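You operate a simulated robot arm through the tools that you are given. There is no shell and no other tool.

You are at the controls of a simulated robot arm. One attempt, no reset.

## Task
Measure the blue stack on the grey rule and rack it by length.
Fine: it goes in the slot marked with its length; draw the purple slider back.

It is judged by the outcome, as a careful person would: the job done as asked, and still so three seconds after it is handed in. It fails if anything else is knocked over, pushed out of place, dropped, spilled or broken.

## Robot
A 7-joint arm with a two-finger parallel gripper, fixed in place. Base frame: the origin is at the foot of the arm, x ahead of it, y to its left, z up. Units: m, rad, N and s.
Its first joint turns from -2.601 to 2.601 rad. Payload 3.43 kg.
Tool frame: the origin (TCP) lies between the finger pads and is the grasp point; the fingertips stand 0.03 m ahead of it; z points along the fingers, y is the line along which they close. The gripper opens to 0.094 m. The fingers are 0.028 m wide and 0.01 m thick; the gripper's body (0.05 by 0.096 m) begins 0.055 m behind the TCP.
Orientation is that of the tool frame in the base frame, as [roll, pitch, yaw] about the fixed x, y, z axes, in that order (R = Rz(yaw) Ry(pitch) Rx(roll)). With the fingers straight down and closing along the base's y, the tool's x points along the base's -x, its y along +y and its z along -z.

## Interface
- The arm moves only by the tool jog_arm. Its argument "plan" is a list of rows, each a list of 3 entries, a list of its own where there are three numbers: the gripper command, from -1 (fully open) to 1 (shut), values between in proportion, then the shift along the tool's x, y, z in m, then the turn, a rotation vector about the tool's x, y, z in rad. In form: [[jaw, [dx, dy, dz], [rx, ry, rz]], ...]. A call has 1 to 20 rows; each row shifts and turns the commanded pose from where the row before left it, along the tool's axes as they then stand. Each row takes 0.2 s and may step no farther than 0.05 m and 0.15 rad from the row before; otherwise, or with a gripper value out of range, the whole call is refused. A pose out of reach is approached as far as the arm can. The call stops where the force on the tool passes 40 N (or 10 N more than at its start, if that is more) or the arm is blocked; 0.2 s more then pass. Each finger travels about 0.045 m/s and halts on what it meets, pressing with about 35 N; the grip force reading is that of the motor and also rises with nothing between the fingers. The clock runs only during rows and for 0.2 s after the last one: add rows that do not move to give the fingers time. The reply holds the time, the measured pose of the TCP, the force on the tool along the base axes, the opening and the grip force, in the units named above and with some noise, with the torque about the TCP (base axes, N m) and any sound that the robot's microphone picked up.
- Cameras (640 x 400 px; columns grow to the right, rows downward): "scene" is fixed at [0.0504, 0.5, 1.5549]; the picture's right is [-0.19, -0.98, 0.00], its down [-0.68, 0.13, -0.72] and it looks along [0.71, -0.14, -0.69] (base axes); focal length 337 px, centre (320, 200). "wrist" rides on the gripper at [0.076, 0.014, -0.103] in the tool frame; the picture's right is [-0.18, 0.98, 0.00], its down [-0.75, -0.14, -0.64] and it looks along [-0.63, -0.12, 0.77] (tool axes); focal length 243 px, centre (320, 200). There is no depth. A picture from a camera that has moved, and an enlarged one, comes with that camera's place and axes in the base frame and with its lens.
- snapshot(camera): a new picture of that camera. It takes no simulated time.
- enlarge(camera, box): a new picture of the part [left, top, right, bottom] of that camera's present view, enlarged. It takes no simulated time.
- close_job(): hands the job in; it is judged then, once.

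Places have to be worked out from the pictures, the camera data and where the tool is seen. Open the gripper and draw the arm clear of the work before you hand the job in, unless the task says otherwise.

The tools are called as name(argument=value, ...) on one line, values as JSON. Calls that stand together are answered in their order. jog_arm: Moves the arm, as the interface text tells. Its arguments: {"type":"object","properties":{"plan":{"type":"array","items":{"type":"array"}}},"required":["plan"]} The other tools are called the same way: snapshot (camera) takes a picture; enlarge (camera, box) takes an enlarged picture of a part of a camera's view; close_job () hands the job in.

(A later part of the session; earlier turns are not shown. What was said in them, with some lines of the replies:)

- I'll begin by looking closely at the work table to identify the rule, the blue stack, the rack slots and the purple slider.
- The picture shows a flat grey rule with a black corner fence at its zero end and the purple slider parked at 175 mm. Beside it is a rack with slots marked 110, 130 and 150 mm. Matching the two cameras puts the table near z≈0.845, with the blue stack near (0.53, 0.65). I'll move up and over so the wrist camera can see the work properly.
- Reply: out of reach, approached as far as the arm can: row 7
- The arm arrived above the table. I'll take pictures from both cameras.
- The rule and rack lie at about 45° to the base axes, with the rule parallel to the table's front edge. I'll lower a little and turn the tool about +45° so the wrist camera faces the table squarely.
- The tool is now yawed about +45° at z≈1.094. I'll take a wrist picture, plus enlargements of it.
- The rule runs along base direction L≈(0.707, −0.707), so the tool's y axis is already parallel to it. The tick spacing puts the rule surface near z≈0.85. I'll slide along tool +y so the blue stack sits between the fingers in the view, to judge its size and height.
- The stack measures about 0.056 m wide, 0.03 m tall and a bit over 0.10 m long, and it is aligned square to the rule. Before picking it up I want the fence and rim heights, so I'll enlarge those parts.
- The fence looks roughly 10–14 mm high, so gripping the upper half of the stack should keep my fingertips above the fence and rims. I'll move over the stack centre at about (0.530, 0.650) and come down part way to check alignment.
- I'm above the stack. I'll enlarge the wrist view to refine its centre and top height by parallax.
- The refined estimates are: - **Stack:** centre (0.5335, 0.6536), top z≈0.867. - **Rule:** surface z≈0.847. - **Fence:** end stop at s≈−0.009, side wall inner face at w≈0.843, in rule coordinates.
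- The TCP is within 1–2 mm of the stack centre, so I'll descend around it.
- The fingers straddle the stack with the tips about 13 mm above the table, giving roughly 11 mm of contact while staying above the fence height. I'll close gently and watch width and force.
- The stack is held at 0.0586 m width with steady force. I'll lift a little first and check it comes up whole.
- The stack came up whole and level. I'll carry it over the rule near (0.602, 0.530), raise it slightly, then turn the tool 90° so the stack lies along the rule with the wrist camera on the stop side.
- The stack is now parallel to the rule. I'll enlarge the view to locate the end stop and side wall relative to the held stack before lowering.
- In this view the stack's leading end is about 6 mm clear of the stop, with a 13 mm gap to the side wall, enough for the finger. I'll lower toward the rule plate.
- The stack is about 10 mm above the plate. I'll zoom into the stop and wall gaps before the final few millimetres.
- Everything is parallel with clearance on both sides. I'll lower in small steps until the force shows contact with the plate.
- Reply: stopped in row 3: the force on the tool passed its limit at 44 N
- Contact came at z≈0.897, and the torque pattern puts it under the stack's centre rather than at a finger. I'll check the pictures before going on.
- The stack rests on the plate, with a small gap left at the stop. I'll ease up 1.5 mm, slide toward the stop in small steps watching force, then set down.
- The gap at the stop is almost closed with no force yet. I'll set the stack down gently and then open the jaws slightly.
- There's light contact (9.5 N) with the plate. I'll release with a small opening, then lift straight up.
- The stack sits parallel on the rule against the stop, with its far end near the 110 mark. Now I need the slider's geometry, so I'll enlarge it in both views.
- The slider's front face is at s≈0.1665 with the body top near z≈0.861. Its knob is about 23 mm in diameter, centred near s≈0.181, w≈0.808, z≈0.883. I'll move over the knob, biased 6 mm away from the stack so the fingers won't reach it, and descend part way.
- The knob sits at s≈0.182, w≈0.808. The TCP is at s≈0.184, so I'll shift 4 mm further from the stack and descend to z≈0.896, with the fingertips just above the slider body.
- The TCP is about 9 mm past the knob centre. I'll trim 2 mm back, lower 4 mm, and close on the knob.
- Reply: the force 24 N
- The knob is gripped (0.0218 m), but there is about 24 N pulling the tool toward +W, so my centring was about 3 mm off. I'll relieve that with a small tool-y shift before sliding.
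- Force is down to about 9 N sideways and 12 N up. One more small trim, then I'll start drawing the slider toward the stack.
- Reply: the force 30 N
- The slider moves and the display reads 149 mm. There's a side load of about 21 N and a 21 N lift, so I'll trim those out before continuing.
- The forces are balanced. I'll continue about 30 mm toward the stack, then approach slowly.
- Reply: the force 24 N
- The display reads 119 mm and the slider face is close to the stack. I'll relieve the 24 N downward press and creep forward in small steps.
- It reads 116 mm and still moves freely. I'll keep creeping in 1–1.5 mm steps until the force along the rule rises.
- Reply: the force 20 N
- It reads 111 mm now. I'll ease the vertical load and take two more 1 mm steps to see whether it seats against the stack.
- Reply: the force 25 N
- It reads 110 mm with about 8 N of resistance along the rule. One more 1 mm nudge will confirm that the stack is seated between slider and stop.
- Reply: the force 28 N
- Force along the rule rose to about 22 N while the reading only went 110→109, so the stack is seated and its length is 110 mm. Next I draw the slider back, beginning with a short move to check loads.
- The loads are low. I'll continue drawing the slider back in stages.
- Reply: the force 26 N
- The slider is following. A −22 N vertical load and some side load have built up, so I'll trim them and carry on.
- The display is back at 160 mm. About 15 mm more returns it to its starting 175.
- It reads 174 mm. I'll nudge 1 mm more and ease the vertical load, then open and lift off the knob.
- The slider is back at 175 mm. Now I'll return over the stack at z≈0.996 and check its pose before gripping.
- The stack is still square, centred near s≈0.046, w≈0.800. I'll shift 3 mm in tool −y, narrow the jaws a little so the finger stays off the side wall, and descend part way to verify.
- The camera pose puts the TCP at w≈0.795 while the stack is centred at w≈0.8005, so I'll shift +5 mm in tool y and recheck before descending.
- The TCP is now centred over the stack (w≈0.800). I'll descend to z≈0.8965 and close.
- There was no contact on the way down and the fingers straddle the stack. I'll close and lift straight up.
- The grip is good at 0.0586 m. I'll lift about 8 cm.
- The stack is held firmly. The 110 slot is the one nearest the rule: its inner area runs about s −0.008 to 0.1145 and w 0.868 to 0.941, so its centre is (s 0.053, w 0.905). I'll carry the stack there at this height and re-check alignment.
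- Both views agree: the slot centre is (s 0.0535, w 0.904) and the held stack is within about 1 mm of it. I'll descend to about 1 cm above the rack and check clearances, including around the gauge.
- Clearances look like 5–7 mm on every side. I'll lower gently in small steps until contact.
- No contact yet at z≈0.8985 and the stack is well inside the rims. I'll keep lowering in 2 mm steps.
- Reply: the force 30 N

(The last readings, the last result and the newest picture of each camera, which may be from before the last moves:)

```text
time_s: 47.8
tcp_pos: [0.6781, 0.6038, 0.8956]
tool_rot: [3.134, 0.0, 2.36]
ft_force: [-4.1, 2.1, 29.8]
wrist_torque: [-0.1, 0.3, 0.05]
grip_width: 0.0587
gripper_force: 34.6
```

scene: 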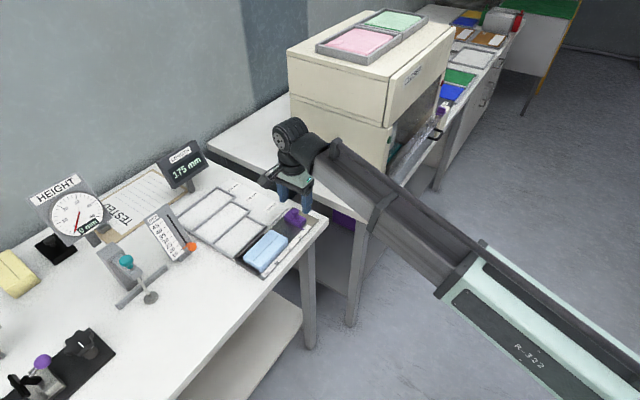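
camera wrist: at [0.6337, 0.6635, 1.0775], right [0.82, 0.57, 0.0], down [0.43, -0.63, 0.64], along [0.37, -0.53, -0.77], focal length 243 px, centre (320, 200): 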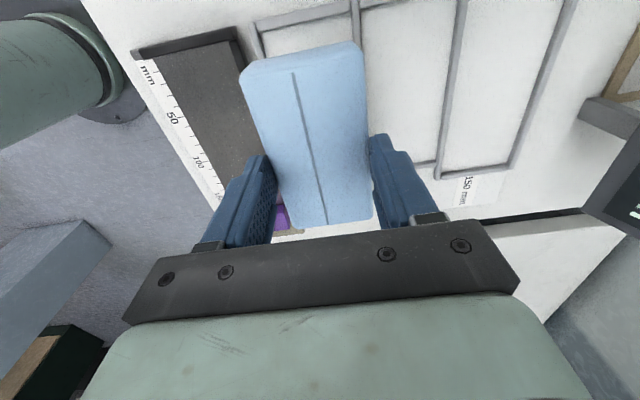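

Contact with about 30 N up, and the torque shows it is centred under the stack, so it is on the slot floor. I'll check the picture before releasing.

enlarge(camera="wrist", box=[180, 0, 450, 240])

enlarge(camera="scene", box=[190, 180, 290, 270])

```text
1.67 times, centred on (315, 120) of wrist
camera zoom: at [0.6339, 0.6651, 0.9991], right [0.82, 0.57, 0.01], down [0.43, -0.63, 0.64], along [0.37, -0.53, -0.77], focal length 404 px, centre (328, 333)
```

zoom: 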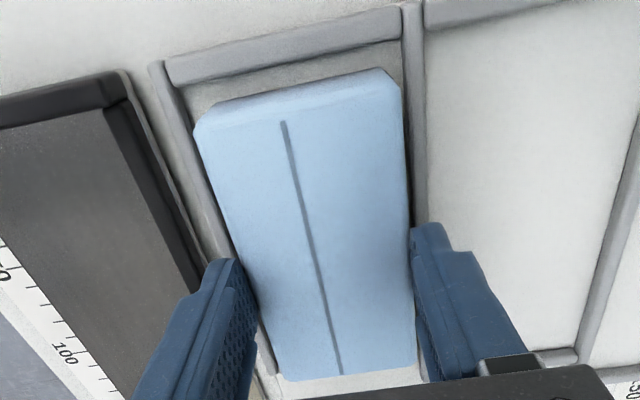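

```text
4.44 times, centred on (240, 225) of scene
camera zoom: at [0.0504, 0.5, 1.5549], right [-0.19, -0.98, 0.0], down [-0.68, 0.13, -0.72], along [0.71, -0.14, -0.69], focal length 1498 px, centre (676, 89)
```

zoom: 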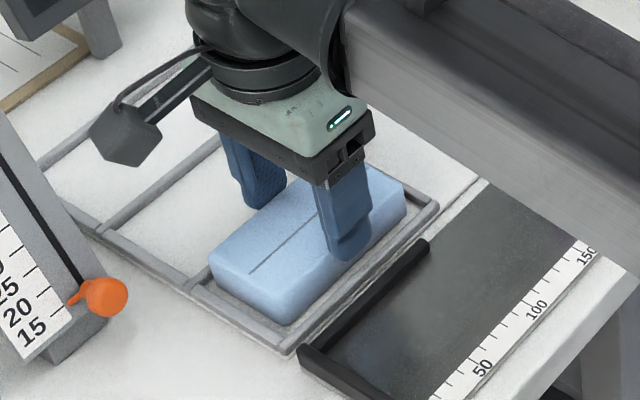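

The stack sits inside the 110 slot with rim visible all round. I'll ease off the press, open the jaws slightly and lift straight up.

jog_arm(plan=[[0.0, [0, 0, -0.001], [0, 0, 0]], [-0.38, [0, 0, 0], [0, 0, 0]], [-0.38, [0, 0, 0], [0, 0, 0]], [-0.38, [0, 0, 0], [0, 0, 0]], [-0.38, [0, 0, -0.006], [0, 0, 0]], [-0.38, [0, 0, -0.014], [0, 0, 0]], [-0.38, [0, 0, -0.03], [0, 0, 0]], [-0.38, [0, 0, -0.04], [0, 0, 0]], [-0.38, [0, 0, -0.03], [0, 0, 0]], [-0.38, [0, 0, 0], [0, 0, 0]]])

snapshot(camera="wrist")

enlarge(camera="wrist", box=[200, 0, 440, 180])

enlarge(camera="scene", box=[160, 160, 330, 290])

```text
time_s: 50.0
tcp_pos: [0.6794, 0.6054, 1.0161]
tool_rot: [3.137, 0.004, 2.358]
ft_force: [-0.5, -0.5, 0.3]
wrist_torque: [-0.01, -0.01, -0.02]
grip_width: 0.0647
gripper_force: 0.0
```

```text
taken
camera wrist: at [0.6359, 0.6661, 1.1188], right [0.82, 0.57, 0.0], down [0.43, -0.63, 0.64], along [0.37, -0.53, -0.77], focal length 243 px, centre (320, 200)
```

wrist: 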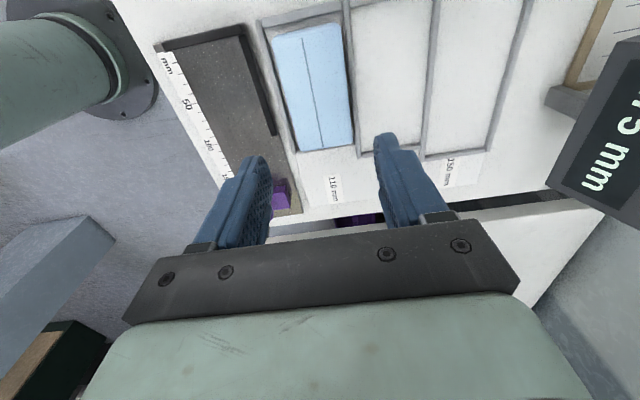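

```text
2.22 times, centred on (320, 90) of wrist
camera zoom: at [0.6359, 0.6661, 1.1188], right [0.82, 0.57, 0.0], down [0.43, -0.63, 0.64], along [0.37, -0.53, -0.77], focal length 539 px, centre (320, 444)
```

zoom: 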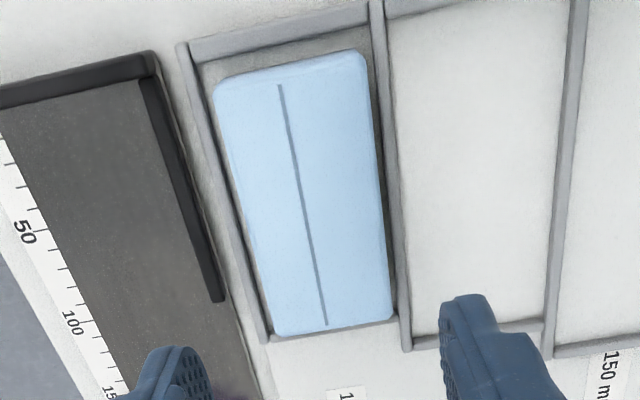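

```text
3.08 times, centred on (245, 225) of scene
camera zoom: at [0.0504, 0.5, 1.5549], right [-0.19, -0.98, 0.0], down [-0.68, 0.13, -0.72], along [0.71, -0.14, -0.69], focal length 1037 px, centre (551, 123)
```

zoom: 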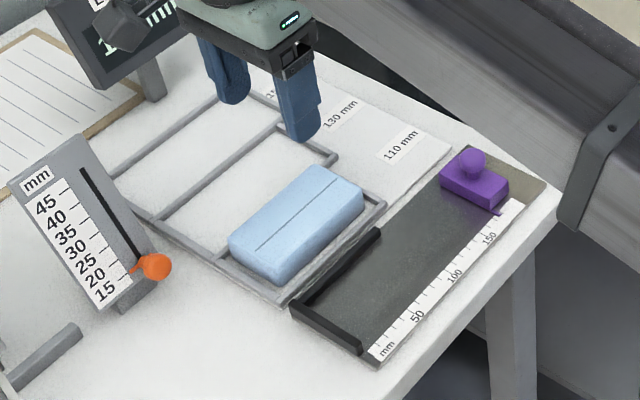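

The stack rests in the 110 slot and the slider is parked at 175 mm. I'll move the camera along the rack to confirm the stack's far end is inside the rim and lying flat.

jog_arm(plan=[[-0.38, [-0.045, 0, 0], [0, 0, 0]], [-0.38, [-0.045, 0, 0], [0, 0, 0]], [-0.38, [0, 0, 0], [0, 0, 0]], [-0.38, [0, 0, 0], [0, 0, 0]]])

snapshot(camera="wrist")

enlarge(camera="wrist", box=[200, 0, 440, 150])

enlarge(camera="scene", box=[190, 190, 290, 270])

```text
time_s: 51.0
tcp_pos: [0.7404, 0.5388, 1.0143]
tool_rot: [3.136, 0.001, 2.358]
ft_force: [0.0, -0.2, -0.3]
wrist_torque: [0.0, 0.02, -0.04]
grip_width: 0.0648
gripper_force: 0.1
```

```text
taken
camera wrist: at [0.6962, 0.6016, 1.1183], right [0.82, 0.57, 0.0], down [0.43, -0.63, 0.64], along [0.37, -0.53, -0.77], focal length 243 px, centre (320, 200)
```

wrist: 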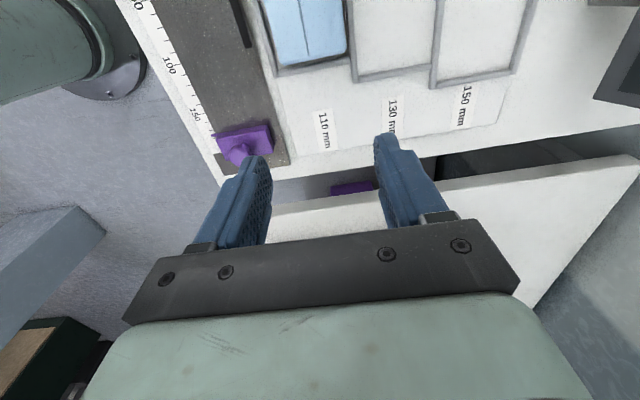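

```text
2.67 times, centred on (320, 75) of wrist
camera zoom: at [0.6962, 0.6016, 1.1183], right [0.82, 0.57, 0.0], down [0.43, -0.63, 0.64], along [0.37, -0.53, -0.77], focal length 647 px, centre (320, 533)
```

zoom: 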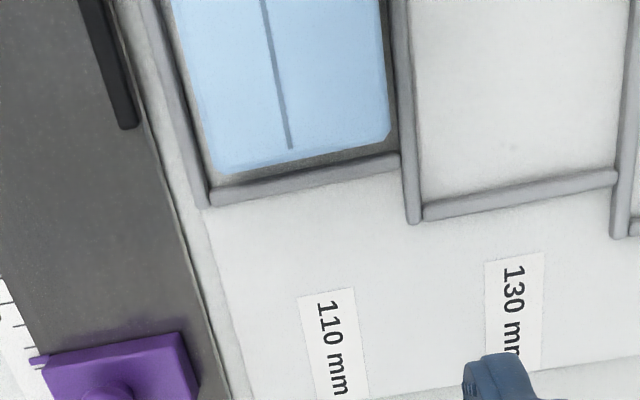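

```text
5.00 times, centred on (240, 230) of scene
camera zoom: at [0.0504, 0.5, 1.5549], right [-0.19, -0.98, 0.0], down [-0.68, 0.13, -0.72], along [0.71, -0.14, -0.69], focal length 1685 px, centre (720, 50)
```

zoom: 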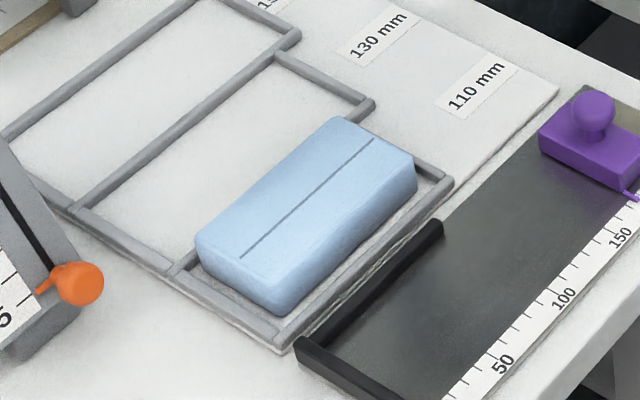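

The stack lies flat inside the 110 mm slot with a visible gap on every side, and the slider is parked. I'll open the gripper fully, rise, and withdraw from the table.

jog_arm(plan=[[-1, [0, 0, -0.03], [0, 0, 0]], [-1, [0, 0, -0.03], [0, 0, 0]], [-1, [-0.012, -0.04, 0], [0, 0, 0]], [-1, [-0.012, -0.04, 0], [0, 0, 0]], [-1, [-0.012, -0.04, 0], [0, 0, 0]], [-1, [-0.012, -0.04, 0], [0, 0, 0]], [-1, [-0.012, -0.04, 0], [0, 0, 0]], [-1, [0, 0, 0], [0, 0, 0]], [-1, [0, 0, 0], [0, 0, 0]]])

snapshot(camera="scene")

enlarge(camera="scene", box=[0, 130, 340, 380])

```text
time_s: 53.0
tcp_pos: [0.6425, 0.3527, 1.0742]
tool_rot: [3.136, 0.002, 2.359]
ft_force: [-0.2, 0.9, -0.3]
wrist_torque: [0.03, -0.03, 0.0]
grip_width: 0.094
gripper_force: 0.1
```

```text
taken
```

scene: 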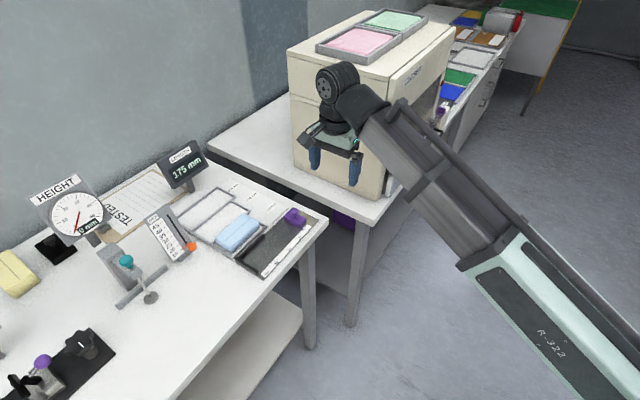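

```text
1.60 times, centred on (170, 255) of scene
camera zoom: at [0.0504, 0.5, 1.5549], right [-0.19, -0.98, 0.0], down [-0.68, 0.13, -0.72], along [0.71, -0.14, -0.69], focal length 539 px, centre (560, 112)
```

zoom: 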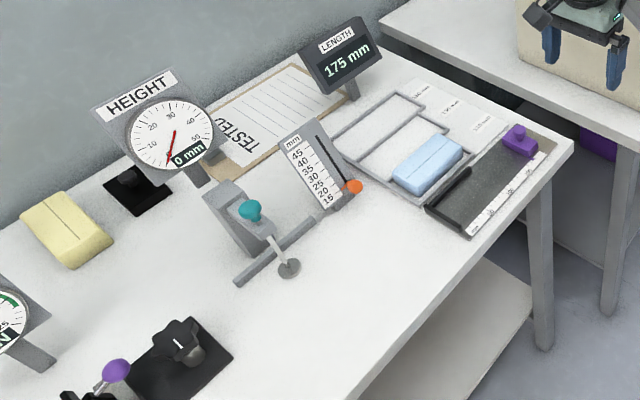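

The stack measured 110 mm and is in the slot marked 110 mm. The slider reads 175 mm again, nothing else has moved, and the open gripper is clear of the table. I'm handing the job in.

close_job()

```text
The job is handed in.
```

I measured the blue stack at 110 mm on the grey rule, and it now lies flat in the slot marked 110 mm.

- **Measurement:** the LENGTH display read 110 mm as the slider met the stack. Pressing harder only took it to 109 mm, so the stack was firmly seated against the stop.
- **Slider:** the purple slider is drawn back to where it started, reading 175 mm.
- **Everything else:** nothing else on the table looks moved in the last pictures. I opened the gripper and moved the arm clear before handing the job in.

I don't have the judging result; the system only confirmed that the job was handed in.
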